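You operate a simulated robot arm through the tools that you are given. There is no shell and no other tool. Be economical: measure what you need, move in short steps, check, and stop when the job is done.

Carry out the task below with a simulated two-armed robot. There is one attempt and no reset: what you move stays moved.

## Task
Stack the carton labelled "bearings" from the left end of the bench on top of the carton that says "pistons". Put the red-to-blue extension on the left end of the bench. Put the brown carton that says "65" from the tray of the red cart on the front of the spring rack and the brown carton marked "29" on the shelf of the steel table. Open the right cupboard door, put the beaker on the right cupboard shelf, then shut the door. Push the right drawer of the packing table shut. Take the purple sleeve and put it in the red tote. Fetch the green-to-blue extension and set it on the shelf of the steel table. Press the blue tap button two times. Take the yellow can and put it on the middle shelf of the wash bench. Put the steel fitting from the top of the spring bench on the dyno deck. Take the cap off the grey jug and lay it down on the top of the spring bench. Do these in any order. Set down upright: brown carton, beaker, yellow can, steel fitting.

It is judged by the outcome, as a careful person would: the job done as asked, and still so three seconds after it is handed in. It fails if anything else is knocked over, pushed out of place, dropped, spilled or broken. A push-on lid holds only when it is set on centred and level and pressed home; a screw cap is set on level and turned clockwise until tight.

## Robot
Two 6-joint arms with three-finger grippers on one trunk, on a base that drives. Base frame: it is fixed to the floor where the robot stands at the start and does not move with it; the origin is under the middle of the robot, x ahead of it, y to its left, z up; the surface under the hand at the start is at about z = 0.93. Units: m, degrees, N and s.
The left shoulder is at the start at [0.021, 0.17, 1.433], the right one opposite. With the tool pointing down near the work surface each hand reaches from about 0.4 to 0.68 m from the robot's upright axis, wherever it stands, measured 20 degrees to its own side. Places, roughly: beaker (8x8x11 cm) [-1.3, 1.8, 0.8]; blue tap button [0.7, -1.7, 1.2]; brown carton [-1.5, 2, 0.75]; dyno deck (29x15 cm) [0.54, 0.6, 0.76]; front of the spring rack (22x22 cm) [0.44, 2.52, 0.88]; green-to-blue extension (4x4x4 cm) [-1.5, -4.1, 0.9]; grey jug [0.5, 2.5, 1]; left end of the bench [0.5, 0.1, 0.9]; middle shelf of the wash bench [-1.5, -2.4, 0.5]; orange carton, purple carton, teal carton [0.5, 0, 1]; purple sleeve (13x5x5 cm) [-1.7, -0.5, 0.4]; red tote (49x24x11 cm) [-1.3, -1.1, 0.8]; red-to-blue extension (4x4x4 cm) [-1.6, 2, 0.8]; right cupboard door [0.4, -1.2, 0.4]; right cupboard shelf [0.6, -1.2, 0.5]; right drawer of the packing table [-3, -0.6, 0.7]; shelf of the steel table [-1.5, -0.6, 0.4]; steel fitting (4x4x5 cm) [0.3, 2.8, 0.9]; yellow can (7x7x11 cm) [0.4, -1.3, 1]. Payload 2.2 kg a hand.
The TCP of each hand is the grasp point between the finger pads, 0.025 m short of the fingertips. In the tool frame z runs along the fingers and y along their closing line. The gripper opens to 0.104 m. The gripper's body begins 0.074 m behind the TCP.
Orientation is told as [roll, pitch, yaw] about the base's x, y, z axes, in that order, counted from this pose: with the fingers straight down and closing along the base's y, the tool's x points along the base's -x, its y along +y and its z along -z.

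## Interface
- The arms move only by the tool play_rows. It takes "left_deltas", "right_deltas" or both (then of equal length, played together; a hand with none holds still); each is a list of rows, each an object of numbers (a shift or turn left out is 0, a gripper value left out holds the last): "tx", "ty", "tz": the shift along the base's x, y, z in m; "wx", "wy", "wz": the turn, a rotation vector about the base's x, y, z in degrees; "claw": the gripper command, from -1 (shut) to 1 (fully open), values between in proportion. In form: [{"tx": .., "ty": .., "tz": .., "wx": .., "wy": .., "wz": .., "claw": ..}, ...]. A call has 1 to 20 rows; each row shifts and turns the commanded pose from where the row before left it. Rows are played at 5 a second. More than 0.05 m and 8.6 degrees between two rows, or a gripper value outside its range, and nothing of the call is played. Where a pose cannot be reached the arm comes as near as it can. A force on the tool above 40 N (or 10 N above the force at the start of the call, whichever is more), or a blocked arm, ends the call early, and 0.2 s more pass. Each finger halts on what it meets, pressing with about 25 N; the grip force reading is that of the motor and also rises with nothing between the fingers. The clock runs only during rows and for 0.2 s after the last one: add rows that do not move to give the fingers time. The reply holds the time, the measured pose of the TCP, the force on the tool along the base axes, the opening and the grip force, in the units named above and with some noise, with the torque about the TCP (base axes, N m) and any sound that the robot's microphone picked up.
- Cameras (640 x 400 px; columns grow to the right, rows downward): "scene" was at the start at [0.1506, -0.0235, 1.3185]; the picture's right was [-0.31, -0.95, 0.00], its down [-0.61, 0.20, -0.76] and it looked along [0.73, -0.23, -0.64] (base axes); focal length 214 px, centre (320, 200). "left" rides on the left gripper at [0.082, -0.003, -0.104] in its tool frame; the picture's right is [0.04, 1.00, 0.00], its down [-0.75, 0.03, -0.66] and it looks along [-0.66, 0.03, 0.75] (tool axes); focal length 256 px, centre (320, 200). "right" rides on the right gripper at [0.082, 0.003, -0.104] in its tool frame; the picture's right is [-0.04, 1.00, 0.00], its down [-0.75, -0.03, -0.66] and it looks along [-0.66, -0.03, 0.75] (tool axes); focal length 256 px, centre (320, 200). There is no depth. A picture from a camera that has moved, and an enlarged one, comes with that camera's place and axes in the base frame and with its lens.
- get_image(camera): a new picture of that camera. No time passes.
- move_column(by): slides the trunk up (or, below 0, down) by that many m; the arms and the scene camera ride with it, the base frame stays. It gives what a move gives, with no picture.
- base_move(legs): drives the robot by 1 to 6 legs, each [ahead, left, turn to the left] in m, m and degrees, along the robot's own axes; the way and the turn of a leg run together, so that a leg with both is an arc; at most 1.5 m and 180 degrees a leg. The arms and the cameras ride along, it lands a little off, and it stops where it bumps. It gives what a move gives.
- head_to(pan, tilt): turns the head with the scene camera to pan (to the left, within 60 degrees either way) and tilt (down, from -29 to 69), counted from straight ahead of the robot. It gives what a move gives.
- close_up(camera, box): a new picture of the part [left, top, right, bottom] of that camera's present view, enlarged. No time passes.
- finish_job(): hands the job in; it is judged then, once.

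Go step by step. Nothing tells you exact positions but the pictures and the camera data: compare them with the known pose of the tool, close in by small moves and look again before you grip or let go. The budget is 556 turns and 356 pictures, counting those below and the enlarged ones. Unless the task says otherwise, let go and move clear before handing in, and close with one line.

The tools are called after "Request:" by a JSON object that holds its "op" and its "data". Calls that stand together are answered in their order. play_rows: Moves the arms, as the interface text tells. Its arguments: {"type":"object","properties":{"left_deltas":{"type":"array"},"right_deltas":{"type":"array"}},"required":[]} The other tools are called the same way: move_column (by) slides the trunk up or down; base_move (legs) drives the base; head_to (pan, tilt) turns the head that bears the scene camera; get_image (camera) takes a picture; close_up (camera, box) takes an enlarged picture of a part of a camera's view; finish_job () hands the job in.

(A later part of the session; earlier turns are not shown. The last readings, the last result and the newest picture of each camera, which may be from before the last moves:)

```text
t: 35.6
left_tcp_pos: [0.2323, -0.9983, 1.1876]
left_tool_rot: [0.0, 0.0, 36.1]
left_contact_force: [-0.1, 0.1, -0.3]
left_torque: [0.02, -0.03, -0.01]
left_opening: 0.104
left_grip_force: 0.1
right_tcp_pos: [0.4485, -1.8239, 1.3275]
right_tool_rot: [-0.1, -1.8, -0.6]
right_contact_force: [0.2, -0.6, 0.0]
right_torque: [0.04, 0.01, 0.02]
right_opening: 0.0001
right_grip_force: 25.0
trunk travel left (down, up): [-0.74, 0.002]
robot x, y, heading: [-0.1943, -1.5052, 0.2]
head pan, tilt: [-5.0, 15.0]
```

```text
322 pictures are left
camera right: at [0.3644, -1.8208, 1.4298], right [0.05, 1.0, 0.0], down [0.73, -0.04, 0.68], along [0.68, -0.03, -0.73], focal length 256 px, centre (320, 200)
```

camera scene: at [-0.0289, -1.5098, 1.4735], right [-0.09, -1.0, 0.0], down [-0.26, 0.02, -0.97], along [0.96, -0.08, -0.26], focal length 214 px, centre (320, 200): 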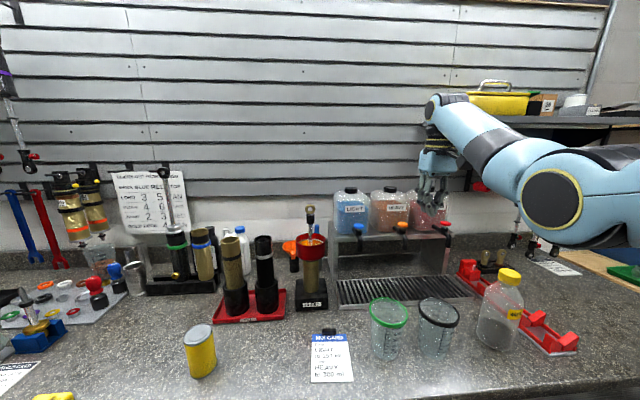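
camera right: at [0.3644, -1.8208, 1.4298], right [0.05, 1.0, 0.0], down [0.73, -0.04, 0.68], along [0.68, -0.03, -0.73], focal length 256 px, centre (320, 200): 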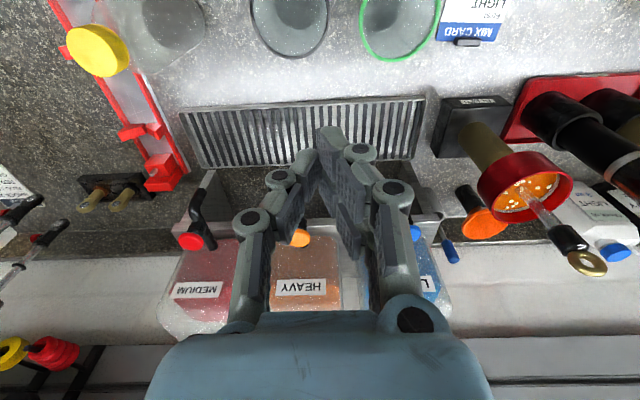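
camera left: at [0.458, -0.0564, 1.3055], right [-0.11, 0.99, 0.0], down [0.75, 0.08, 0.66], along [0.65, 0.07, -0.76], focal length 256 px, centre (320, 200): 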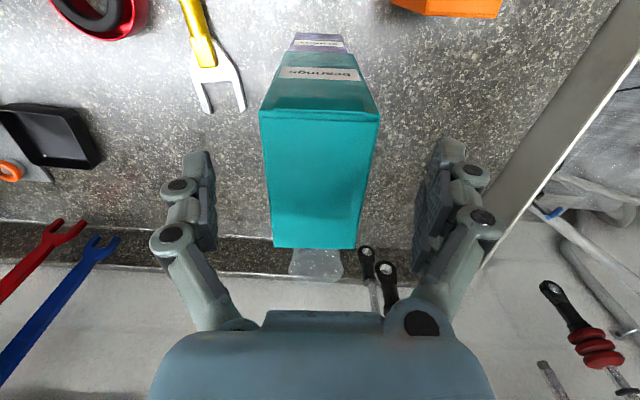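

Button triangulates to about (0.645, -1.70, 1.195). I align the right hand in y and keep it back, then drive in.

Request:
{"op": "play_rows", "data": {"right_deltas": [{"tx": -0.02, "ty": 0.04, "wy": 1.0}, {"tx": -0.02, "ty": 0.04, "wy": 0.8}, {"tx": -0.02, "ty": 0.04, "wz": 0.6}, {"tx": -0.02}, {}]}}

Request:
{"op": "base_move", "data": {"legs": [[0.19, 0, 0]]}}

Request:
{"op": "get_image", "data": {"camera": "right"}}

Request:
{"op": "get_image", "data": {"camera": "scene"}}

```text
t: 36.8
left_tcp_pos: [0.2318, -0.9973, 1.1869]
left_tool_rot: [0.1, 0.1, 36.1]
left_contact_force: [0.5, -0.8, 0.5]
left_torque: [0.0, 0.0, 0.01]
left_opening: 0.1039
left_grip_force: 0.1
right_tcp_pos: [0.441, -1.7048, 1.299]
right_tool_rot: [0.0, 0.0, -0.1]
right_contact_force: [0.3, -0.3, 0.3]
right_torque: [0.04, 0.01, 0.01]
right_opening: 0.0
right_grip_force: 24.6
right hand out of reach, approached as far as the arm can: row 1, 2, 3, 4
trunk travel left (down, up): [-0.74, 0.002]
robot x, y, heading: [-0.1923, -1.5045, 0.1]
head pan, tilt: [-5.0, 15.0]
```

```text
t: 38.3
left_tcp_pos: [0.4223, -0.9972, 1.1874]
left_tool_rot: [0.2, 0.1, 36.0]
left_contact_force: [0.0, -0.7, -0.6]
left_torque: [0.0, 0.03, -0.03]
left_opening: 0.104
left_grip_force: 0.2
right_tcp_pos: [0.6299, -1.7039, 1.2986]
right_tool_rot: [0.0, 0.0, 0.0]
right_contact_force: [0.6, 0.3, 0.1]
right_torque: [0.0, 0.0, 0.0]
right_opening: 0.0
right_grip_force: 24.7
trunk travel left (down, up): [-0.74, 0.002]
robot x, y, heading: [-0.0017, -1.5045, -0.1]
head pan, tilt: [-5.0, 15.0]
```

```text
321 pictures are left
camera right: at [0.5503, -1.7013, 1.4031], right [0.04, 1.0, 0.0], down [0.75, -0.03, 0.66], along [0.66, -0.03, -0.75], focal length 256 px, centre (320, 200)
```

right: 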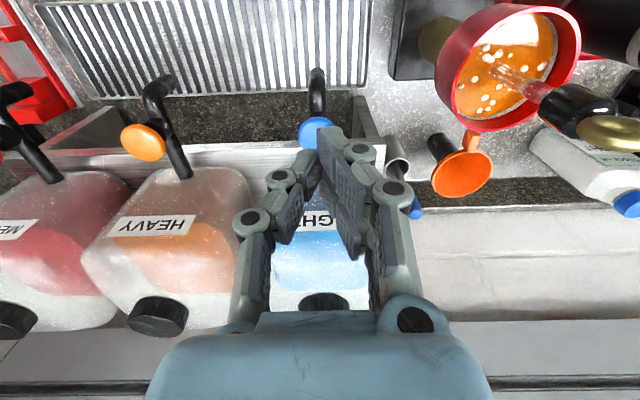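

```text
320 pictures are left
camera scene: at [0.1615, -1.5095, 1.4734], right [-0.09, -1.0, 0.0], down [-0.26, 0.02, -0.97], along [0.96, -0.08, -0.26], focal length 214 px, centre (320, 200)
```

scene: 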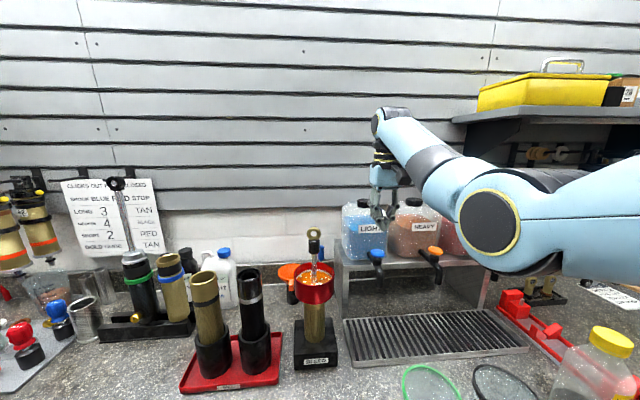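

Request:
{"op": "play_rows", "data": {"right_deltas": [{"tx": 0.02, "ty": -0.003}, {"tz": -0.025}, {"tz": -0.025}, {}]}}

Request:
{"op": "get_image", "data": {"camera": "right"}}

Request:
{"op": "close_up", "data": {"camera": "scene", "box": [330, 160, 450, 280]}}

```text
t: 39.3
left_tcp_pos: [0.4224, -0.9974, 1.1886]
left_tool_rot: [0.1, 0.0, 36.0]
left_contact_force: [-0.2, 0.3, -0.7]
left_torque: [-0.01, 0.01, 0.02]
left_opening: 0.1039
left_grip_force: 0.1
right_tcp_pos: [0.6496, -1.7063, 1.2493]
right_tool_rot: [0.0, 0.1, 0.0]
right_contact_force: [-0.7, 0.7, -0.9]
right_torque: [-0.01, 0.0, 0.02]
right_opening: 0.0
right_grip_force: 24.9
trunk travel left (down, up): [-0.74, 0.002]
robot x, y, heading: [-0.0021, -1.5037, 0.2]
head pan, tilt: [-5.0, 15.0]
```

```text
319 pictures are left
camera right: at [0.5692, -1.7044, 1.3532], right [0.04, 1.0, 0.0], down [0.75, -0.03, 0.66], along [0.66, -0.03, -0.75], focal length 256 px, centre (320, 200)
```

right: 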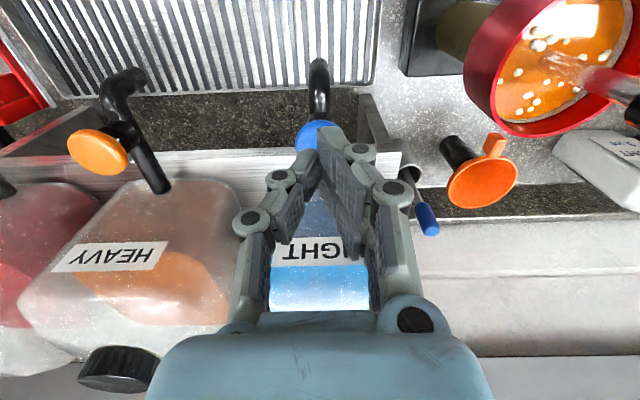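

```text
3.33 times, centred on (390, 220) of scene
camera zoom: at [0.1609, -1.5094, 1.4735], right [-0.09, -1.0, 0.0], down [-0.26, 0.02, -0.97], along [0.96, -0.08, -0.26], focal length 715 px, centre (87, 133)
```

zoom: 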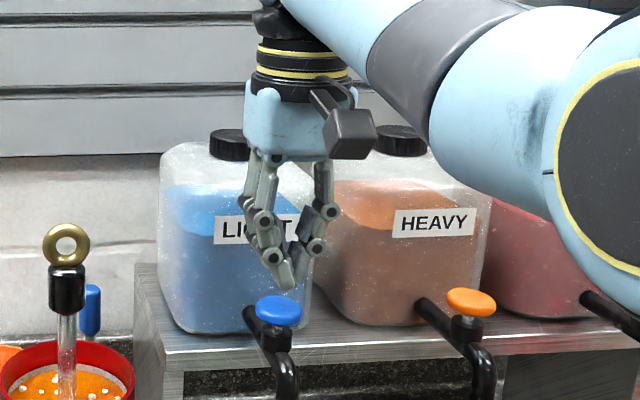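

Lined up within the button's size. Press down gently in small steps, watching force.

Request:
{"op": "play_rows", "data": {"right_deltas": [{"tx": 0.004, "ty": -0.002, "tz": -0.012}, {"tz": -0.008}, {"tz": -0.004}, {"tz": -0.004}, {}]}}

Request:
{"op": "close_up", "data": {"camera": "scene", "box": [330, 160, 450, 280]}}

```text
t: 40.5
left_tcp_pos: [0.4225, -0.9977, 1.1874]
left_tool_rot: [0.1, 0.1, 36.1]
left_contact_force: [-0.2, -0.5, -0.1]
left_torque: [0.05, -0.04, -0.02]
left_opening: 0.104
left_grip_force: 0.0
right_tcp_pos: [0.6541, -1.7097, 1.2211]
right_tool_rot: [0.0, 0.0, -0.1]
right_contact_force: [0.0, 0.3, 0.2]
right_torque: [0.03, -0.01, 0.04]
right_opening: 0.0002
right_grip_force: 25.0
trunk travel left (down, up): [-0.74, 0.002]
robot x, y, heading: [-0.0036, -1.507, -0.2]
head pan, tilt: [-5.0, 15.0]
```

```text
3.33 times, centred on (390, 220) of scene
camera zoom: at [0.1612, -1.5094, 1.4735], right [-0.09, -1.0, 0.0], down [-0.26, 0.02, -0.97], along [0.96, -0.08, -0.26], focal length 715 px, centre (87, 133)
```

zoom: 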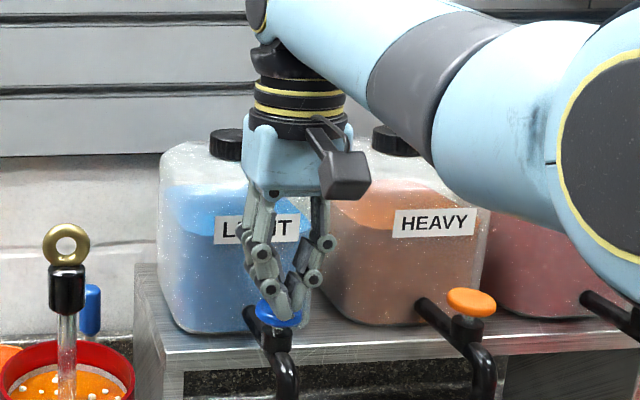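

Request:
{"op": "get_image", "data": {"camera": "right"}}

Request:
{"op": "close_up", "data": {"camera": "right", "box": [260, 80, 380, 200]}}

Request:
{"op": "close_up", "data": {"camera": "scene", "box": [355, 225, 405, 275]}}

```text
316 pictures are left
camera right: at [0.5738, -1.7059, 1.3255], right [0.04, 1.0, 0.0], down [0.75, -0.03, 0.66], along [0.66, -0.03, -0.75], focal length 256 px, centre (320, 200)
```

right: 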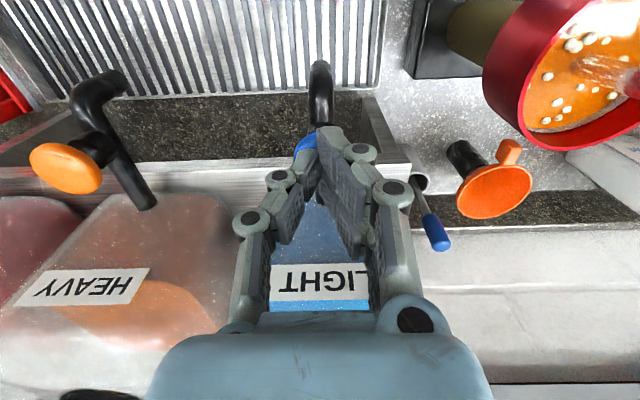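

```text
3.33 times, centred on (320, 140) of right
camera zoom: at [0.5738, -1.7059, 1.3255], right [0.04, 1.0, 0.0], down [0.75, -0.03, 0.66], along [0.66, -0.03, -0.75], focal length 853 px, centre (320, 400)
```

zoom: 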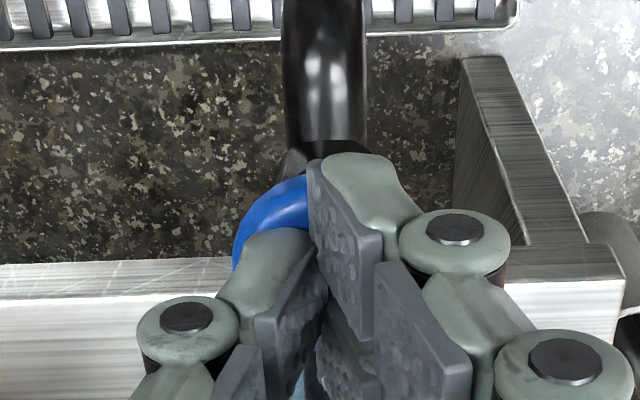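

```text
8.00 times, centred on (380, 250) of scene
camera zoom: at [0.1612, -1.5094, 1.4735], right [-0.09, -1.0, 0.0], down [-0.26, 0.02, -0.97], along [0.96, -0.08, -0.26], focal length 1716 px, centre (-160, -200)
```

zoom: 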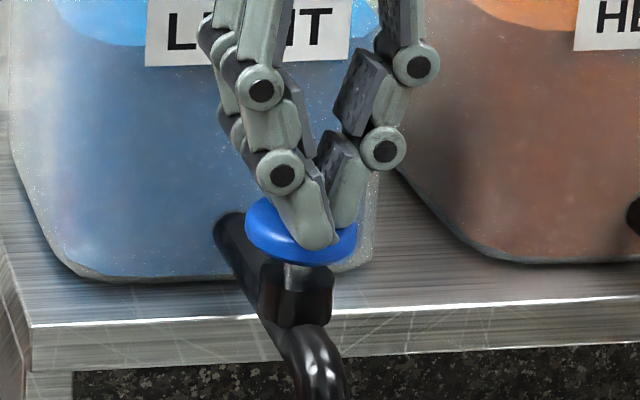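

The tip is just above the button, a touch toward one side. I keep pressing down in small steps.

Request:
{"op": "play_rows", "data": {"right_deltas": [{"ty": -0.003, "tz": -0.003}, {"tz": -0.003}, {"tz": -0.003}, {}]}}

Request:
{"op": "close_up", "data": {"camera": "scene", "box": [355, 225, 405, 275]}}

```text
t: 41.5
left_tcp_pos: [0.4216, -0.997, 1.1878]
left_tool_rot: [0.0, 0.2, 36.1]
left_contact_force: [0.0, -0.2, 0.5]
left_torque: [0.02, 0.01, 0.03]
left_opening: 0.104
left_grip_force: 0.0
right_tcp_pos: [0.6543, -1.7108, 1.2125]
right_tool_rot: [0.0, -0.1, 0.0]
right_contact_force: [1.6, 1.9, 6.7]
right_torque: [0.06, -0.06, 0.03]
right_opening: 0.0
right_grip_force: 25.2
trunk travel left (down, up): [-0.74, 0.002]
robot x, y, heading: [-0.0011, -1.5057, 0.1]
head pan, tilt: [-5.0, 15.0]
heard: click
```

```text
8.00 times, centred on (380, 250) of scene
camera zoom: at [0.1608, -1.5088, 1.4736], right [-0.09, -1.0, 0.0], down [-0.26, 0.02, -0.97], along [0.96, -0.08, -0.26], focal length 1716 px, centre (-160, -200)
```

zoom: 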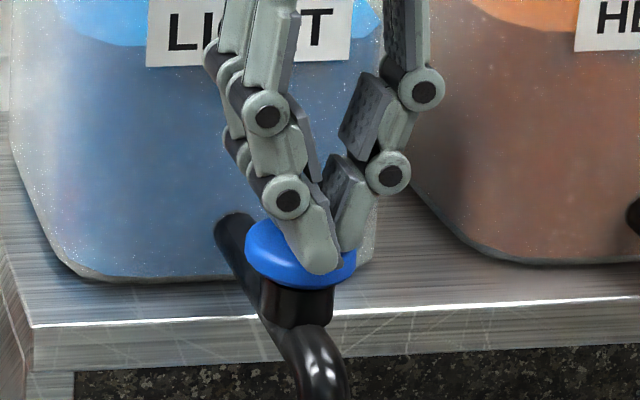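

A click: first press done. I lift off clear and press a second time.

Request:
{"op": "play_rows", "data": {"right_deltas": [{"tz": 0.01}, {"tz": 0.01}, {}, {}]}}

Request:
{"op": "play_rows", "data": {"right_deltas": [{"tz": -0.01}, {"tz": -0.006}, {"tz": -0.004}, {}]}}

```text
t: 42.5
left_tcp_pos: [0.4217, -0.9972, 1.1871]
left_tool_rot: [0.1, 0.0, 36.0]
left_contact_force: [0.3, -0.2, 0.2]
left_torque: [0.0, 0.04, 0.0]
left_opening: 0.104
left_grip_force: 0.2
right_tcp_pos: [0.6536, -1.712, 1.231]
right_tool_rot: [0.0, 0.0, 0.0]
right_contact_force: [0.4, 0.2, -0.9]
right_torque: [-0.02, -0.01, -0.04]
right_opening: 0.0
right_grip_force: 24.9
trunk travel left (down, up): [-0.74, 0.002]
robot x, y, heading: [0.001, -1.5035, 0.0]
head pan, tilt: [-5.0, 15.0]
```

```text
t: 43.5
left_tcp_pos: [0.4231, -0.9968, 1.1875]
left_tool_rot: [0.1, 0.1, 36.1]
left_contact_force: [-0.2, 0.8, -0.6]
left_torque: [0.03, 0.0, 0.0]
left_opening: 0.104
left_grip_force: 0.0
right_tcp_pos: [0.6525, -1.7108, 1.2119]
right_tool_rot: [0.1, -0.1, 0.0]
right_contact_force: [1.9, 0.7, 5.7]
right_torque: [0.06, -0.04, -0.02]
right_opening: 0.0002
right_grip_force: 25.3
trunk travel left (down, up): [-0.74, 0.002]
robot x, y, heading: [-0.0029, -1.5051, -0.1]
head pan, tilt: [-5.0, 15.0]
heard: click
```

Second click heard; tap done. I lift and back out to deal with the cupboard door.

Request:
{"op": "play_rows", "data": {"right_deltas": [{"tz": 0.02}, {"tz": 0.03}, {"tz": 0.03}, {"tx": -0.03}, {}]}}

Request:
{"op": "base_move", "data": {"legs": [[-0.6, 0.1, 0]]}}

Request:
{"op": "head_to", "data": {"pan": 0, "tilt": 40}}

Request:
{"op": "get_image", "data": {"camera": "scene"}}

```text
t: 44.7
left_tcp_pos: [0.4226, -0.9958, 1.1872]
left_tool_rot: [0.1, 0.0, 36.0]
left_contact_force: [0.3, 1.3, -0.2]
left_torque: [0.02, 0.03, 0.02]
left_opening: 0.1039
left_grip_force: 0.1
right_tcp_pos: [0.6288, -1.7113, 1.2911]
right_tool_rot: [0.0, 0.0, 0.0]
right_contact_force: [0.6, -0.1, -0.3]
right_torque: [0.01, 0.01, 0.01]
right_opening: 0.0
right_grip_force: 24.9
trunk travel left (down, up): [-0.74, 0.002]
robot x, y, heading: [-0.0019, -1.5048, 0.1]
head pan, tilt: [-5.0, 15.0]
```

```text
t: 48.1
left_tcp_pos: [-0.1623, -0.899, 1.1872]
left_tool_rot: [0.1, 0.0, 35.3]
left_contact_force: [-0.3, -0.1, -0.3]
left_torque: [0.02, 0.0, 0.01]
left_opening: 0.1039
left_grip_force: 0.0
right_tcp_pos: [0.0356, -1.6168, 1.2914]
right_tool_rot: [-0.1, 0.0, -0.6]
right_contact_force: [0.0, 0.1, 0.9]
right_torque: [-0.06, -0.02, 0.03]
right_opening: 0.0
right_grip_force: 24.5
trunk travel left (down, up): [-0.74, 0.002]
robot x, y, heading: [-0.5927, -1.4021, -0.6]
head pan, tilt: [-5.0, 15.0]
```

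```text
t: 49.0
left_tcp_pos: [-0.1618, -0.9006, 1.1874]
left_tool_rot: [0.2, 0.0, 35.3]
left_contact_force: [-0.1, -0.6, -0.2]
left_torque: [-0.01, 0.01, -0.01]
left_opening: 0.104
left_grip_force: 0.1
right_tcp_pos: [0.0352, -1.6169, 1.2909]
right_tool_rot: [0.0, 0.0, -0.7]
right_contact_force: [0.3, -1.1, -0.3]
right_torque: [0.02, -0.02, -0.01]
right_opening: 0.0
right_grip_force: 25.2
trunk travel left (down, up): [-0.74, 0.002]
robot x, y, heading: [-0.5914, -1.4026, -0.6]
head pan, tilt: [0.0, 40.0]
```

```text
312 pictures are left
camera scene: at [-0.4366, -1.4001, 1.434], right [-0.01, -1.0, 0.0], down [-0.64, 0.01, -0.77], along [0.77, -0.01, -0.64], focal length 214 px, centre (320, 200)
```

scene: 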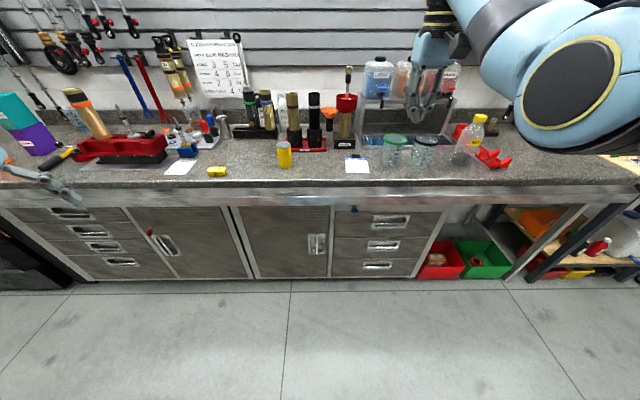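

Request:
{"op": "close_up", "data": {"camera": "scene", "box": [220, 180, 360, 290]}}

```text
3.64 times, centred on (290, 235) of scene
camera zoom: at [-0.4366, -1.4001, 1.434], right [-0.01, -1.0, 0.0], down [-0.64, 0.01, -0.77], along [0.77, -0.01, -0.64], focal length 780 px, centre (429, 73)
```

zoom: 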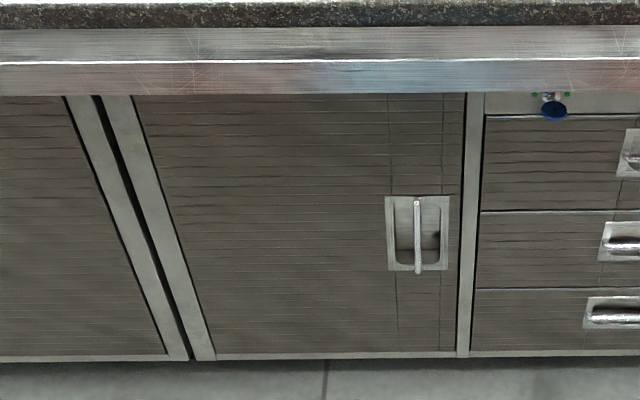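

The right door's recessed vertical handle is near (0.36, -1.39, 0.42), hinge on its left near y = -1.0. I'll use the left hand from a stance to the right; first lower the trunk.

Request:
{"op": "move_column", "data": {"by": -0.6}}

Request:
{"op": "play_rows", "data": {"right_deltas": [{"tx": -0.04}, {"tx": -0.04}, {"tx": -0.04}, {"tx": -0.04}, {"tx": -0.03}, {}], "left_deltas": [{"tx": 0.02, "ty": -0.04, "wz": -6}, {"tx": 0.02, "ty": -0.04, "wz": -6}, {"tx": 0.02, "ty": -0.04, "wz": -6}, {"tx": 0.02, "ty": -0.04, "wz": -6}, {"ty": -0.04, "wz": -6}, {"ty": -0.04, "wz": -5.3}]}}

```text
refused: -0.6 is not a number from -0.4 to 0.4
```

```text
t: 50.4
left_tcp_pos: [-0.0673, -1.1337, 1.1644]
left_tool_rot: [0.3, 0.0, 0.0]
left_contact_force: [0.5, -0.1, -0.2]
left_torque: [0.02, 0.01, 0.01]
left_opening: 0.104
left_grip_force: 0.0
left hand out of reach, approached as far as the arm can: row 3, 4, 5
right_tcp_pos: [-0.0346, -1.6102, 1.1962]
right_tool_rot: [0.1, 0.0, -0.7]
right_contact_force: [0.3, -0.3, -0.3]
right_torque: [0.04, 0.02, 0.0]
right_opening: 0.0002
right_grip_force: 25.1
right hand out of reach, approached as far as the arm can: row 1, 2, 3, 4, 5
trunk travel left (down, up): [-0.74, 0.002]
robot x, y, heading: [-0.5931, -1.4006, -0.7]
head pan, tilt: [0.0, 40.0]
```

Request:
{"op": "move_column", "data": {"by": -0.4}}

Request:
{"op": "move_column", "data": {"by": -0.2}}

```text
t: 54.2
left_tcp_pos: [-0.0805, -1.1317, 0.7195]
left_tool_rot: [0.1, 5.2, 0.1]
left_contact_force: [-0.3, 0.9, -0.1]
left_torque: [0.01, 0.01, -0.01]
left_opening: 0.1039
left_grip_force: 0.2
right_tcp_pos: [-0.0454, -1.6068, 0.7494]
right_tool_rot: [0.0, 4.7, -0.8]
right_contact_force: [-0.3, 0.1, 0.3]
right_torque: [0.01, -0.02, 0.01]
right_opening: 0.0
right_grip_force: 24.7
trunk travel left (down, up): [-0.34, 0.402]
robot x, y, heading: [-0.5897, -1.3987, -0.5]
head pan, tilt: [0.0, 40.0]
```

```text
t: 56.4
left_tcp_pos: [-0.1204, -1.1322, 0.4382]
left_tool_rot: [0.2, 15.4, 0.1]
left_contact_force: [0.2, 0.9, 0.9]
left_torque: [-0.01, 0.01, 0.01]
left_opening: 0.1041
left_grip_force: 0.1
right_tcp_pos: [-0.0814, -1.6064, 0.4599]
right_tool_rot: [-0.2, 15.4, -0.6]
right_contact_force: [-0.3, -0.5, 0.6]
right_torque: [0.0, -0.01, -0.02]
right_opening: 0.0
right_grip_force: 25.2
trunk travel left (down, up): [-0.14, 0.602]
robot x, y, heading: [-0.5913, -1.4027, -0.3]
head pan, tilt: [0.0, 40.0]
```

Now I turn the left hand to point forward.

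Request:
{"op": "play_rows", "data": {"left_deltas": [{"wy": -8}, {"wy": -8}, {"wy": -8, "tx": 0.01}, {"wy": -8, "tx": 0.01}, {"wy": -8, "tx": 0.01}, {"wy": -8, "tx": 0.01}, {"wy": -8, "tx": 0.01}, {"wy": -8, "tx": 0.01}, {"wy": -8, "tx": 0.01}, {"wy": -8}, {"wy": -8}, {"wy": -8}, {"wy": -8}, {}]}}

Request:
{"op": "get_image", "data": {"camera": "scene"}}

```text
t: 59.4
left_tcp_pos: [-0.0489, -1.1317, 0.4373]
left_tool_rot: [-3.6, -88.7, 3.8]
left_contact_force: [0.4, -0.4, 0.4]
left_torque: [-0.01, 0.0, 0.01]
left_opening: 0.1042
left_grip_force: 0.1
right_tcp_pos: [-0.0806, -1.607, 0.4582]
right_tool_rot: [0.0, 15.5, -0.7]
right_contact_force: [-0.1, 0.1, -0.1]
right_torque: [0.0, 0.0, 0.0]
right_opening: 0.0005
right_grip_force: 24.9
trunk travel left (down, up): [-0.14, 0.602]
robot x, y, heading: [-0.5911, -1.4029, -0.5]
head pan, tilt: [0.0, 40.0]
```

```text
310 pictures are left
camera scene: at [-0.4161, -1.4005, 0.8213], right [-0.01, -1.0, 0.0], down [-0.64, 0.01, -0.77], along [0.77, -0.01, -0.64], focal length 214 px, centre (320, 200)
```

scene: 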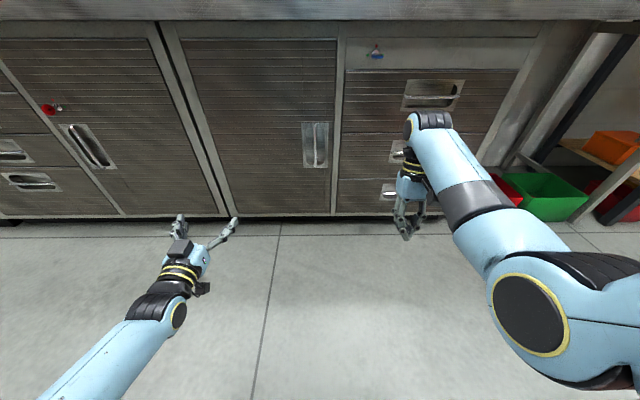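

Handle triangulated at (0.328, -1.393, 0.465). I drive right and a bit closer, then look through the left hand camera.

Request:
{"op": "base_move", "data": {"legs": [[0.18, -0.2, 0.5]]}}

Request:
{"op": "play_rows", "data": {"left_deltas": [{"ty": -0.03, "tz": 0.027, "claw": -0.2}, {"ty": -0.03}, {}]}}

Request:
{"op": "get_image", "data": {"camera": "left"}}

Request:
{"op": "get_image", "data": {"camera": "scene"}}

```text
t: 61.3
left_tcp_pos: [0.123, -1.3323, 0.4371]
left_tool_rot: [-3.7, -88.6, 4.2]
left_contact_force: [-1.8, -0.5, 0.1]
left_torque: [-0.03, 0.03, 0.0]
left_opening: 0.1042
left_grip_force: 0.0
right_tcp_pos: [0.0964, -1.8083, 0.4582]
right_tool_rot: [0.0, 15.4, -0.3]
right_contact_force: [0.6, 0.4, 0.4]
right_torque: [0.0, 0.02, 0.02]
right_opening: 0.0002
right_grip_force: 24.7
trunk travel left (down, up): [-0.14, 0.602]
robot x, y, heading: [-0.4147, -1.6024, -0.4]
head pan, tilt: [0.0, 40.0]
```

```text
t: 62.1
left_tcp_pos: [0.1237, -1.3942, 0.4617]
left_tool_rot: [-2.8, -88.6, 3.5]
left_contact_force: [-0.2, 0.5, -0.1]
left_torque: [0.04, 0.0, 0.01]
left_opening: 0.0416
left_grip_force: 0.1
right_tcp_pos: [0.0961, -1.8067, 0.4584]
right_tool_rot: [0.0, 15.4, -0.3]
right_contact_force: [-0.1, 1.7, 0.9]
right_torque: [0.01, 0.02, -0.02]
right_opening: 0.0
right_grip_force: 24.7
trunk travel left (down, up): [-0.14, 0.602]
robot x, y, heading: [-0.4156, -1.6058, -0.4]
head pan, tilt: [0.0, 40.0]
```

```text
309 pictures are left
camera left: at [0.0178, -1.3996, 0.3837], right [-0.01, 1.0, -0.04], down [-0.64, 0.02, 0.77], along [0.77, 0.03, 0.64], focal length 256 px, centre (320, 200)
```

left: 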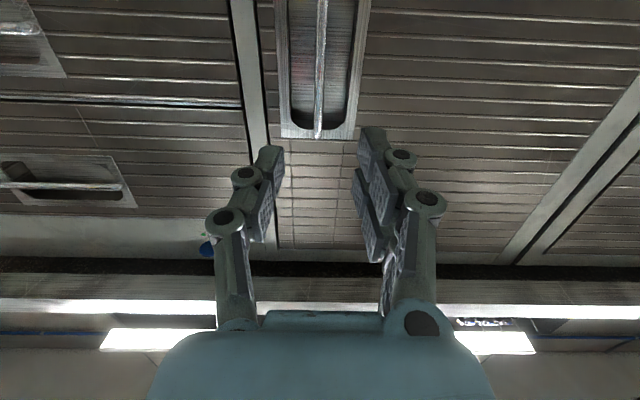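

```text
308 pictures are left
camera scene: at [-0.2412, -1.604, 0.8213], right [0.0, -1.0, 0.0], down [-0.64, 0.0, -0.77], along [0.77, 0.0, -0.64], focal length 214 px, centre (320, 200)
```

scene: 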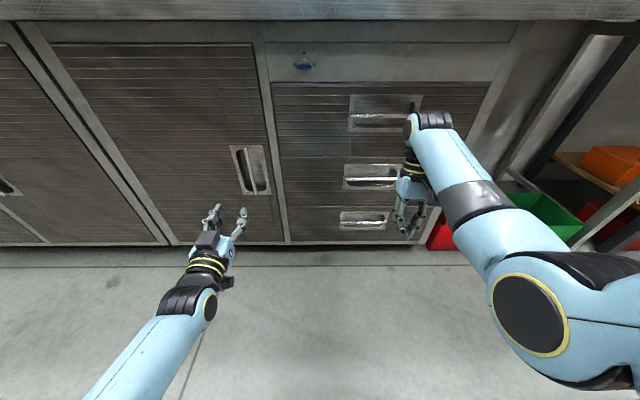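

Bar lies at y ≈ -1.389, centred in a recess about 7 cm wide. I narrow the fingers and approach with the base.

Request:
{"op": "base_move", "data": {"legs": [[0.13, 0.0, 0]]}}

Request:
{"op": "play_rows", "data": {"left_deltas": [{"ty": 0.004, "claw": -0.35}, {}]}}

Request:
{"op": "get_image", "data": {"camera": "left"}}

Request:
{"op": "close_up", "data": {"camera": "scene", "box": [180, 120, 320, 280]}}

```text
t: 63.4
left_tcp_pos: [0.2549, -1.3953, 0.4619]
left_tool_rot: [-3.4, -88.7, 3.9]
left_contact_force: [-0.1, 0.6, 0.4]
left_torque: [-0.01, -0.03, 0.05]
left_opening: 0.0415
left_grip_force: 0.0
right_tcp_pos: [0.2254, -1.808, 0.4589]
right_tool_rot: [0.0, 15.5, -0.3]
right_contact_force: [0.9, -0.1, -0.2]
right_torque: [0.01, 0.03, -0.04]
right_opening: 0.0
right_grip_force: 24.6
trunk travel left (down, up): [-0.14, 0.602]
robot x, y, heading: [-0.2847, -1.6051, -0.4]
head pan, tilt: [0.0, 40.0]
```

```text
t: 64.0
left_tcp_pos: [0.2546, -1.3918, 0.4621]
left_tool_rot: [-3.1, -88.6, 3.8]
left_contact_force: [-0.2, -0.3, 0.3]
left_torque: [0.02, 0.02, -0.01]
left_opening: 0.0341
left_grip_force: 0.0
right_tcp_pos: [0.2259, -1.8092, 0.4583]
right_tool_rot: [-0.1, 15.4, -0.3]
right_contact_force: [0.2, -0.2, 0.5]
right_torque: [-0.01, -0.03, -0.04]
right_opening: 0.0001
right_grip_force: 24.5
trunk travel left (down, up): [-0.14, 0.602]
robot x, y, heading: [-0.2864, -1.6076, -0.5]
head pan, tilt: [0.0, 40.0]
```

```text
307 pictures are left
camera left: at [0.1484, -1.396, 0.3835], right [-0.01, 1.0, -0.04], down [-0.64, 0.02, 0.77], along [0.77, 0.03, 0.64], focal length 256 px, centre (320, 200)
```

left: 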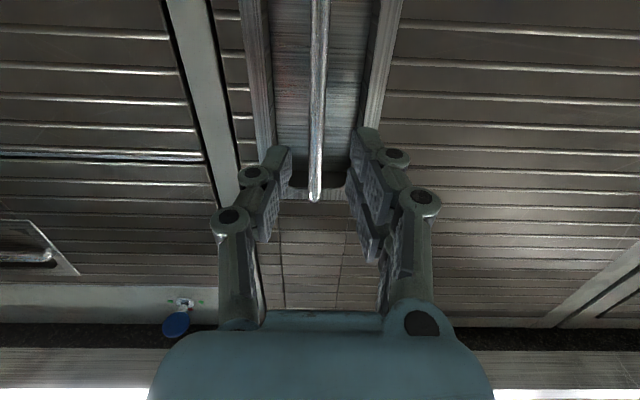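

```text
2.50 times, centred on (250, 200) of scene
camera zoom: at [-0.1109, -1.6046, 0.8213], right [0.0, -1.0, 0.0], down [-0.64, 0.0, -0.77], along [0.77, 0.0, -0.64], focal length 536 px, centre (495, 200)
```

zoom: 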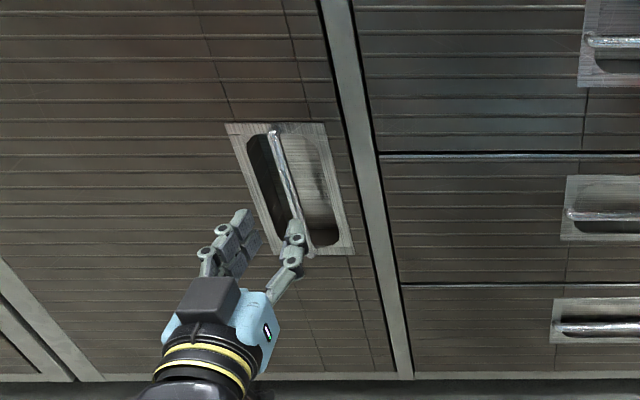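

Centred. I advance slowly onto the bar.

Request:
{"op": "play_rows", "data": {"left_deltas": [{"tx": 0.02}, {"tx": 0.02}, {"tx": 0.015}, {"tx": 0.01}, {}]}}

Request:
{"op": "get_image", "data": {"camera": "left"}}

Request:
{"op": "close_up", "data": {"camera": "scene", "box": [180, 120, 320, 280]}}

```text
t: 65.2
left_tcp_pos: [0.3179, -1.3911, 0.4605]
left_tool_rot: [-2.8, -88.6, 3.3]
left_contact_force: [0.1, -0.2, -0.1]
left_torque: [-0.01, -0.01, 0.02]
left_opening: 0.0336
left_grip_force: 0.0
right_tcp_pos: [0.2262, -1.8082, 0.4581]
right_tool_rot: [0.0, 15.4, -0.4]
right_contact_force: [0.1, 0.9, 0.3]
right_torque: [0.01, -0.02, 0.04]
right_opening: 0.0
right_grip_force: 24.8
trunk travel left (down, up): [-0.14, 0.602]
robot x, y, heading: [-0.2851, -1.6109, -0.1]
head pan, tilt: [0.0, 40.0]
```

```text
305 pictures are left
camera left: at [0.2126, -1.3961, 0.3826], right [-0.01, 1.0, -0.04], down [-0.64, 0.02, 0.77], along [0.77, 0.03, 0.64], focal length 256 px, centre (320, 200)
```

left: 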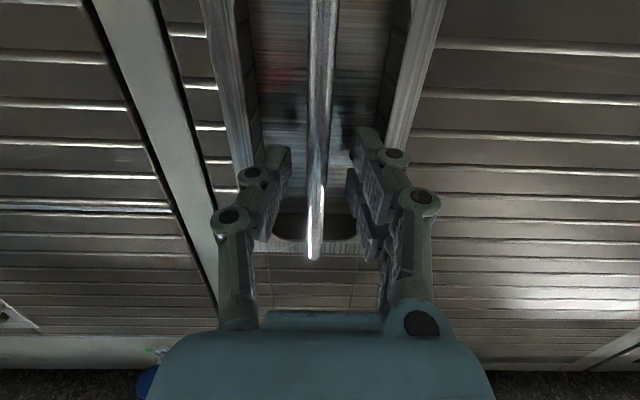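

```text
2.50 times, centred on (250, 200) of scene
camera zoom: at [-0.1109, -1.6046, 0.8213], right [0.0, -1.0, 0.0], down [-0.64, 0.0, -0.77], along [0.77, 0.0, -0.64], focal length 536 px, centre (495, 200)
```

zoom: 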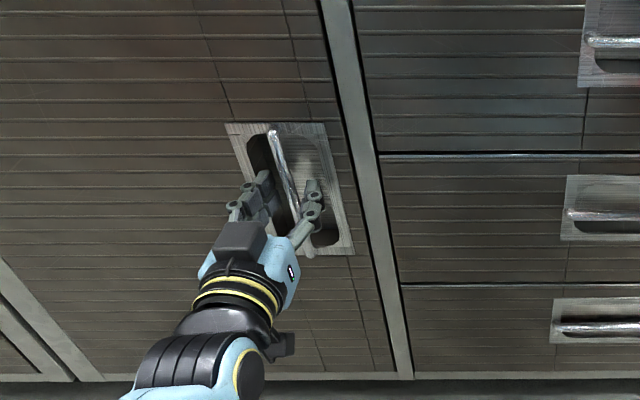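

Fingers straddle the bar; I close on it.

Request:
{"op": "play_rows", "data": {"left_deltas": [{"tx": 0.008}, {"claw": -1}, {}, {}]}}

```text
t: 66.2
left_tcp_pos: [0.327, -1.3922, 0.4621]
left_tool_rot: [-1.4, -88.6, 2.0]
left_contact_force: [-0.1, -12.2, -0.1]
left_torque: [0.32, -0.04, -0.06]
left_opening: 0.0064
left_grip_force: 33.5
right_tcp_pos: [0.2254, -1.8092, 0.458]
right_tool_rot: [0.0, 15.4, -0.5]
right_contact_force: [0.1, 0.4, 0.1]
right_torque: [0.0, -0.02, 0.02]
right_opening: 0.0
right_grip_force: 24.7
trunk travel left (down, up): [-0.14, 0.602]
robot x, y, heading: [-0.2877, -1.6058, -0.5]
head pan, tilt: [0.0, 40.0]
```

Gripped. I pull it open along its arc.

Request:
{"op": "play_rows", "data": {"left_deltas": [{"tx": -0.0136, "ty": 0.0003, "wz": -2}, {"tx": -0.0136, "ty": 0.0007, "wz": -2}, {"tx": -0.0271, "ty": 0.0028, "wz": -4}, {"tx": -0.0268, "ty": 0.0047, "wz": -4}, {"tx": -0.0264, "ty": 0.0066, "wz": -4}, {"tx": -0.0259, "ty": 0.0084, "wz": -4}, {}]}}

Request:
{"op": "get_image", "data": {"camera": "scene"}}

```text
t: 67.6
left_tcp_pos: [0.1952, -1.3645, 0.4615]
left_tool_rot: [0.6, -88.7, -19.4]
left_contact_force: [1.3, 5.2, 0.4]
left_torque: [0.48, 0.51, 0.03]
left_opening: 0.0061
left_grip_force: 32.3
right_tcp_pos: [0.2274, -1.806, 0.4578]
right_tool_rot: [0.1, 15.4, -0.1]
right_contact_force: [0.2, -0.8, -0.7]
right_torque: [0.02, -0.01, 0.0]
right_opening: 0.0
right_grip_force: 25.1
trunk travel left (down, up): [-0.14, 0.602]
robot x, y, heading: [-0.2878, -1.6064, -0.3]
head pan, tilt: [0.0, 40.0]
stopped in row 7 (left hand): the force on the tool passed its limit at 44 N (the readings are from after the stop); the commanded pose is now the measured one
```

```text
303 pictures are left
camera scene: at [-0.1104, -1.6032, 0.8212], right [0.0, -1.0, 0.0], down [-0.64, 0.0, -0.77], along [0.77, 0.0, -0.64], focal length 214 px, centre (320, 200)
```

scene: 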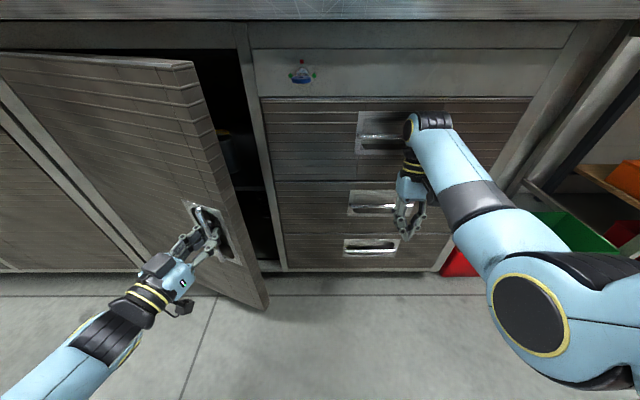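

The arc radius is about 0.325 m. I continue along the corrected arc.

Request:
{"op": "play_rows", "data": {"left_deltas": [{"tx": -0.0204, "ty": 0.0099, "wz": -4}, {"tx": -0.0196, "ty": 0.0114, "wz": -4}, {"tx": -0.0188, "ty": 0.0127, "wz": -4}, {"tx": -0.0179, "ty": 0.0139, "wz": -4}, {"tx": -0.0169, "ty": 0.0152, "wz": -4}, {"tx": -0.0157, "ty": 0.0163, "wz": -4}, {}]}}

Request:
{"op": "get_image", "data": {"camera": "scene"}}

```text
t: 68.7
left_tcp_pos: [0.1115, -1.3143, 0.4621]
left_tool_rot: [-3.6, -88.7, -33.1]
left_contact_force: [-0.9, 0.0, -1.2]
left_torque: [-0.03, -0.02, 0.01]
left_opening: 0.0
left_grip_force: 28.1
right_tcp_pos: [0.2251, -1.8074, 0.4575]
right_tool_rot: [0.0, 15.4, -0.2]
right_contact_force: [0.0, -0.7, 0.1]
right_torque: [-0.01, 0.0, 0.01]
right_opening: 0.0002
right_grip_force: 24.6
trunk travel left (down, up): [-0.14, 0.602]
robot x, y, heading: [-0.2874, -1.6079, 0.0]
head pan, tilt: [0.0, 40.0]
stopped in row 5 (left hand): the force on the tool passed its limit at 42 N (the readings are from after the stop); the commanded pose is now the measured one
```

```text
302 pictures are left
camera scene: at [-0.1109, -1.6039, 0.8213], right [0.0, -1.0, 0.0], down [-0.64, 0.0, -0.77], along [0.77, 0.0, -0.64], focal length 214 px, centre (320, 200)
```

scene: 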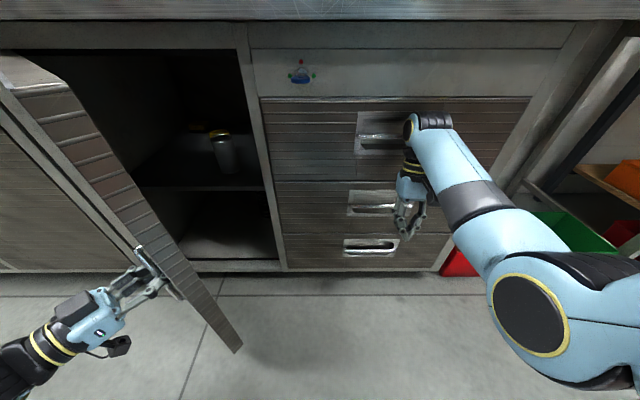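

The grip slipped off but the door stands open about 45°. I take the hand around the door's free edge to its inner side and push it wide.

Request:
{"op": "play_rows", "data": {"left_deltas": [{"tx": -0.05, "claw": -1}, {"tx": -0.045, "ty": -0.01, "wz": 5}, {"ty": -0.045, "wz": 5}, {"ty": -0.045, "wz": 5}, {"ty": -0.045, "wz": 5}, {"tx": 0.03, "ty": -0.02, "wz": 5}, {"tx": 0.04, "wz": 5}, {"tx": 0.04, "wz": 5}, {}]}}

Request:
{"op": "get_image", "data": {"camera": "scene"}}

```text
t: 69.0
left_tcp_pos: [0.1025, -1.3086, 0.4638]
left_tool_rot: [-0.7, -88.8, -35.4]
left_contact_force: [-1.0, 0.4, 0.8]
left_torque: [0.02, 0.02, 0.04]
left_opening: 0.0
left_grip_force: 28.5
right_tcp_pos: [0.226, -1.8071, 0.458]
right_tool_rot: [0.0, 15.4, -0.2]
right_contact_force: [-1.0, -0.3, -0.2]
right_torque: [0.01, -0.02, 0.03]
right_opening: 0.0
right_grip_force: 25.0
trunk travel left (down, up): [-0.14, 0.602]
robot x, y, heading: [-0.2888, -1.605, -0.1]
head pan, tilt: [0.0, 40.0]
stopped in row 1 (left hand): the force on the tool passed its limit at 80 N (the readings are from after the stop); the commanded pose is now the measured one
```

```text
301 pictures are left
camera scene: at [-0.1111, -1.604, 0.8214], right [0.0, -1.0, 0.0], down [-0.64, 0.0, -0.77], along [0.77, 0.0, -0.64], focal length 214 px, centre (320, 200)
```

scene: 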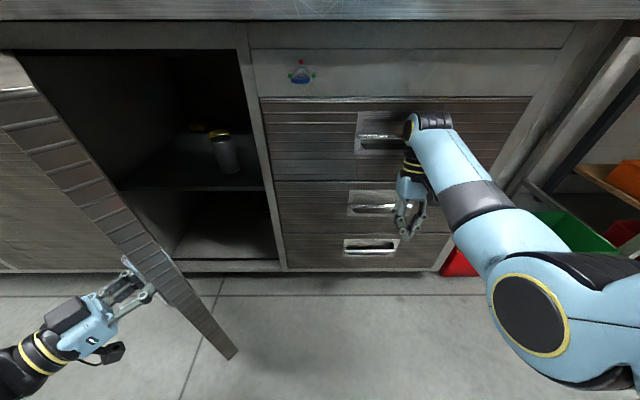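

Request:
{"op": "close_up", "data": {"camera": "scene", "box": [60, 230, 200, 350]}}

Request:
{"op": "get_image", "data": {"camera": "left"}}

```text
3.33 times, centred on (130, 290) of scene
camera zoom: at [-0.1111, -1.604, 0.8214], right [0.0, -1.0, 0.0], down [-0.64, 0.0, -0.77], along [0.77, 0.0, -0.64], focal length 715 px, centre (953, -100)
```

zoom: 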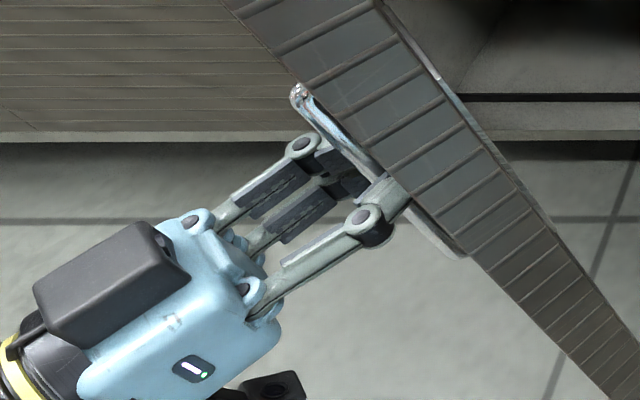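

```text
299 pictures are left
camera left: at [0.0143, -1.2506, 0.3842], right [0.58, 0.81, -0.04], down [-0.5, 0.4, 0.77], along [0.64, -0.43, 0.64], focal length 256 px, centre (320, 200)
```

left: 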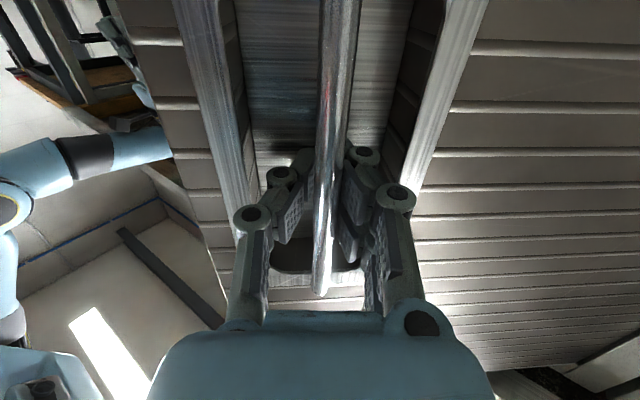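

The fingers are hooked round the bar, so I can keep pulling with a refined arc (radius ≈ 0.344).

Request:
{"op": "play_rows", "data": {"left_deltas": [{"tx": -0.0088, "ty": 0.0082, "wz": -2}, {"tx": -0.0088, "ty": 0.0082, "wz": -2}, {"tx": -0.0164, "ty": 0.0175, "wz": -4}, {"tx": -0.0151, "ty": 0.0187, "wz": -4}, {"tx": -0.0138, "ty": 0.0196, "wz": -4}, {"tx": -0.0124, "ty": 0.0206, "wz": -4}, {}]}}

Request:
{"op": "get_image", "data": {"camera": "scene"}}

```text
t: 70.7
left_tcp_pos: [0.0245, -1.2172, 0.4621]
left_tool_rot: [-3.8, -88.7, -52.1]
left_contact_force: [-8.4, -5.3, -4.0]
left_torque: [0.01, -0.08, 0.02]
left_opening: 0.0
left_grip_force: 28.2
right_tcp_pos: [0.2259, -1.8072, 0.4577]
right_tool_rot: [-0.1, 15.4, -0.3]
right_contact_force: [-0.7, -0.5, -0.3]
right_torque: [-0.01, 0.0, -0.02]
right_opening: 0.0001
right_grip_force: 24.9
trunk travel left (down, up): [-0.14, 0.602]
robot x, y, heading: [-0.2853, -1.6047, -0.4]
head pan, tilt: [0.0, 40.0]
```

```text
298 pictures are left
camera scene: at [-0.1112, -1.6037, 0.8213], right [0.0, -1.0, 0.0], down [-0.64, 0.0, -0.77], along [0.77, 0.0, -0.64], focal length 214 px, centre (320, 200)
```

scene: 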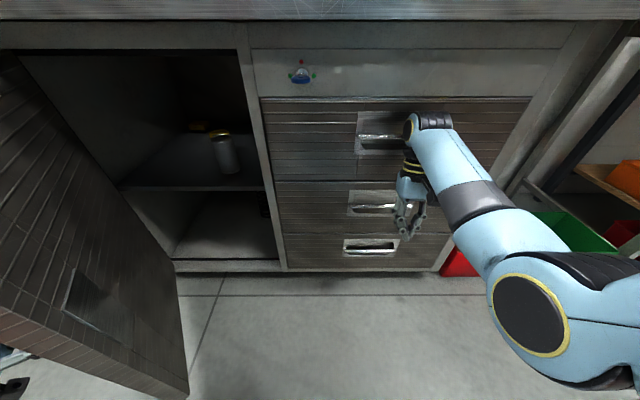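

Nearly there; a few more degrees, then unhook.

Request:
{"op": "play_rows", "data": {"left_deltas": [{"tx": -0.0109, "ty": 0.0214, "wz": -4}, {"tx": -0.0094, "ty": 0.0221, "wz": -4}, {"tx": -0.0078, "ty": 0.0227, "wz": -4}, {"tx": -0.006, "ty": 0.0232, "wz": -4}, {}]}}

Request:
{"op": "play_rows", "data": {"left_deltas": [{"claw": -0.3}, {"claw": -0.3}, {}]}}

Request:
{"op": "get_image", "data": {"camera": "left"}}

```text
t: 71.4
left_tcp_pos: [-0.0025, -1.1617, 0.462]
left_tool_rot: [-12.3, -88.7, -53.8]
left_contact_force: [-6.8, -0.8, 0.3]
left_torque: [-0.06, -0.07, 0.06]
left_opening: 0.0
left_grip_force: 28.6
right_tcp_pos: [0.2258, -1.8057, 0.458]
right_tool_rot: [0.0, 15.4, -0.2]
right_contact_force: [-0.5, 0.9, -0.5]
right_torque: [-0.01, -0.05, 0.02]
right_opening: 0.0001
right_grip_force: 25.3
trunk travel left (down, up): [-0.14, 0.602]
robot x, y, heading: [-0.2875, -1.6044, 0.1]
head pan, tilt: [0.0, 40.0]
stopped in row 3 (left hand): the force on the tool passed its limit at 42 N (the readings are from after the stop); the commanded pose is now the measured one
```

```text
t: 72.2
left_tcp_pos: [-0.0032, -1.1623, 0.4638]
left_tool_rot: [-10.7, -88.8, -55.2]
left_contact_force: [-5.7, -3.0, 0.3]
left_torque: [0.01, -0.05, -0.05]
left_opening: 0.0336
left_grip_force: 0.0
right_tcp_pos: [0.2257, -1.8064, 0.458]
right_tool_rot: [-0.1, 15.3, -0.1]
right_contact_force: [0.0, 0.1, 0.7]
right_torque: [-0.03, 0.0, 0.0]
right_opening: 0.0001
right_grip_force: 25.6
trunk travel left (down, up): [-0.14, 0.602]
robot x, y, heading: [-0.2893, -1.606, -0.1]
head pan, tilt: [0.0, 40.0]
```

```text
297 pictures are left
camera left: at [-0.0493, -1.0677, 0.3829], right [0.91, 0.41, -0.04], down [-0.23, 0.6, 0.77], along [0.34, -0.69, 0.64], focal length 256 px, centre (320, 200)
```

left: 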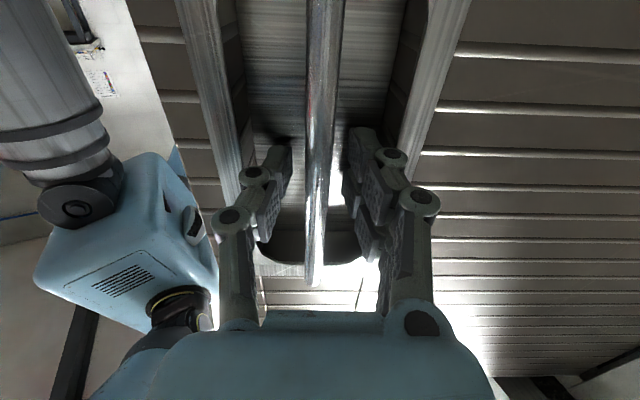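

I withdraw the hand straight back from the handle.

Request:
{"op": "play_rows", "data": {"left_deltas": [{"tx": -0.013, "ty": 0.027}, {"tx": -0.015, "ty": 0.03}, {"tx": -0.02, "ty": 0.03}, {}]}}

Request:
{"op": "get_image", "data": {"camera": "scene"}}

Request:
{"op": "get_image", "data": {"camera": "left"}}

```text
t: 73.2
left_tcp_pos: [-0.0549, -1.0933, 0.4805]
left_tool_rot: [-7.8, -88.7, -58.2]
left_contact_force: [-0.3, -0.5, 0.9]
left_torque: [-0.06, 0.02, -0.02]
left_opening: 0.0362
left_grip_force: 0.0
left hand out of reach, approached as far as the arm can: row 3
right_tcp_pos: [0.227, -1.8069, 0.4585]
right_tool_rot: [-0.1, 15.5, -0.3]
right_contact_force: [0.7, 0.0, -0.3]
right_torque: [0.01, -0.03, 0.0]
right_opening: 0.0
right_grip_force: 25.2
trunk travel left (down, up): [-0.14, 0.602]
robot x, y, heading: [-0.2887, -1.6056, 0.1]
head pan, tilt: [0.0, 40.0]
```

```text
296 pictures are left
camera scene: at [-0.1114, -1.6036, 0.8213], right [0.0, -1.0, 0.0], down [-0.64, 0.0, -0.77], along [0.77, 0.0, -0.64], focal length 214 px, centre (320, 200)
```

scene: 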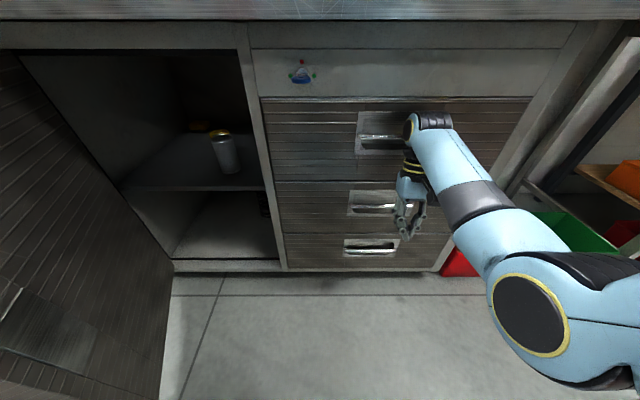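

```text
295 pictures are left
camera left: at [-0.1018, -0.9995, 0.4017], right [0.91, 0.41, -0.04], down [-0.23, 0.6, 0.77], along [0.34, -0.69, 0.64], focal length 256 px, centre (320, 200)
```

left: 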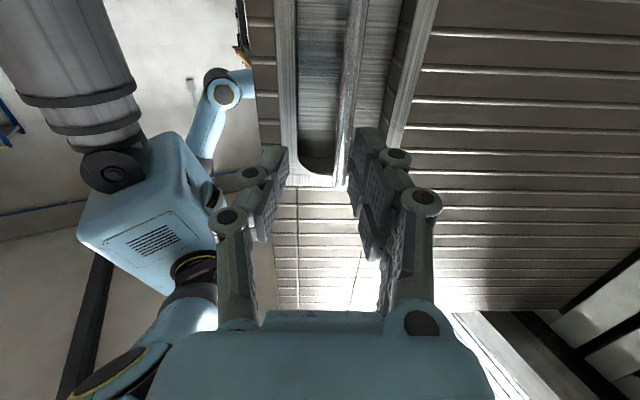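

The door is open about 80° and the hand is free. I back the base away, then raise the trunk and reset the left hand for the yellow can.

Request:
{"op": "base_move", "data": {"legs": [[-0.4, 0, 0]]}}

Request:
{"op": "get_image", "data": {"camera": "scene"}}

```text
t: 75.7
left_tcp_pos: [-0.4547, -1.0945, 0.4793]
left_tool_rot: [-9.5, -88.7, -57.3]
left_contact_force: [-0.1, -0.2, -0.2]
left_torque: [0.02, -0.03, 0.01]
left_opening: 0.0364
left_grip_force: 0.0
right_tcp_pos: [-0.1815, -1.8099, 0.4583]
right_tool_rot: [-0.1, 15.4, -0.8]
right_contact_force: [0.2, 0.3, 0.2]
right_torque: [0.0, 0.02, 0.01]
right_opening: 0.0002
right_grip_force: 25.0
trunk travel left (down, up): [-0.14, 0.602]
robot x, y, heading: [-0.6926, -1.604, -0.7]
head pan, tilt: [0.0, 40.0]
```

```text
294 pictures are left
camera scene: at [-0.5165, -1.603, 0.8213], right [-0.01, -1.0, 0.0], down [-0.64, 0.01, -0.77], along [0.77, -0.01, -0.64], focal length 214 px, centre (320, 200)
```

scene: 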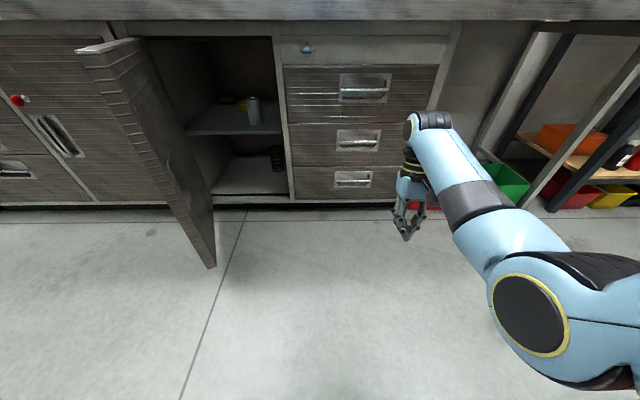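

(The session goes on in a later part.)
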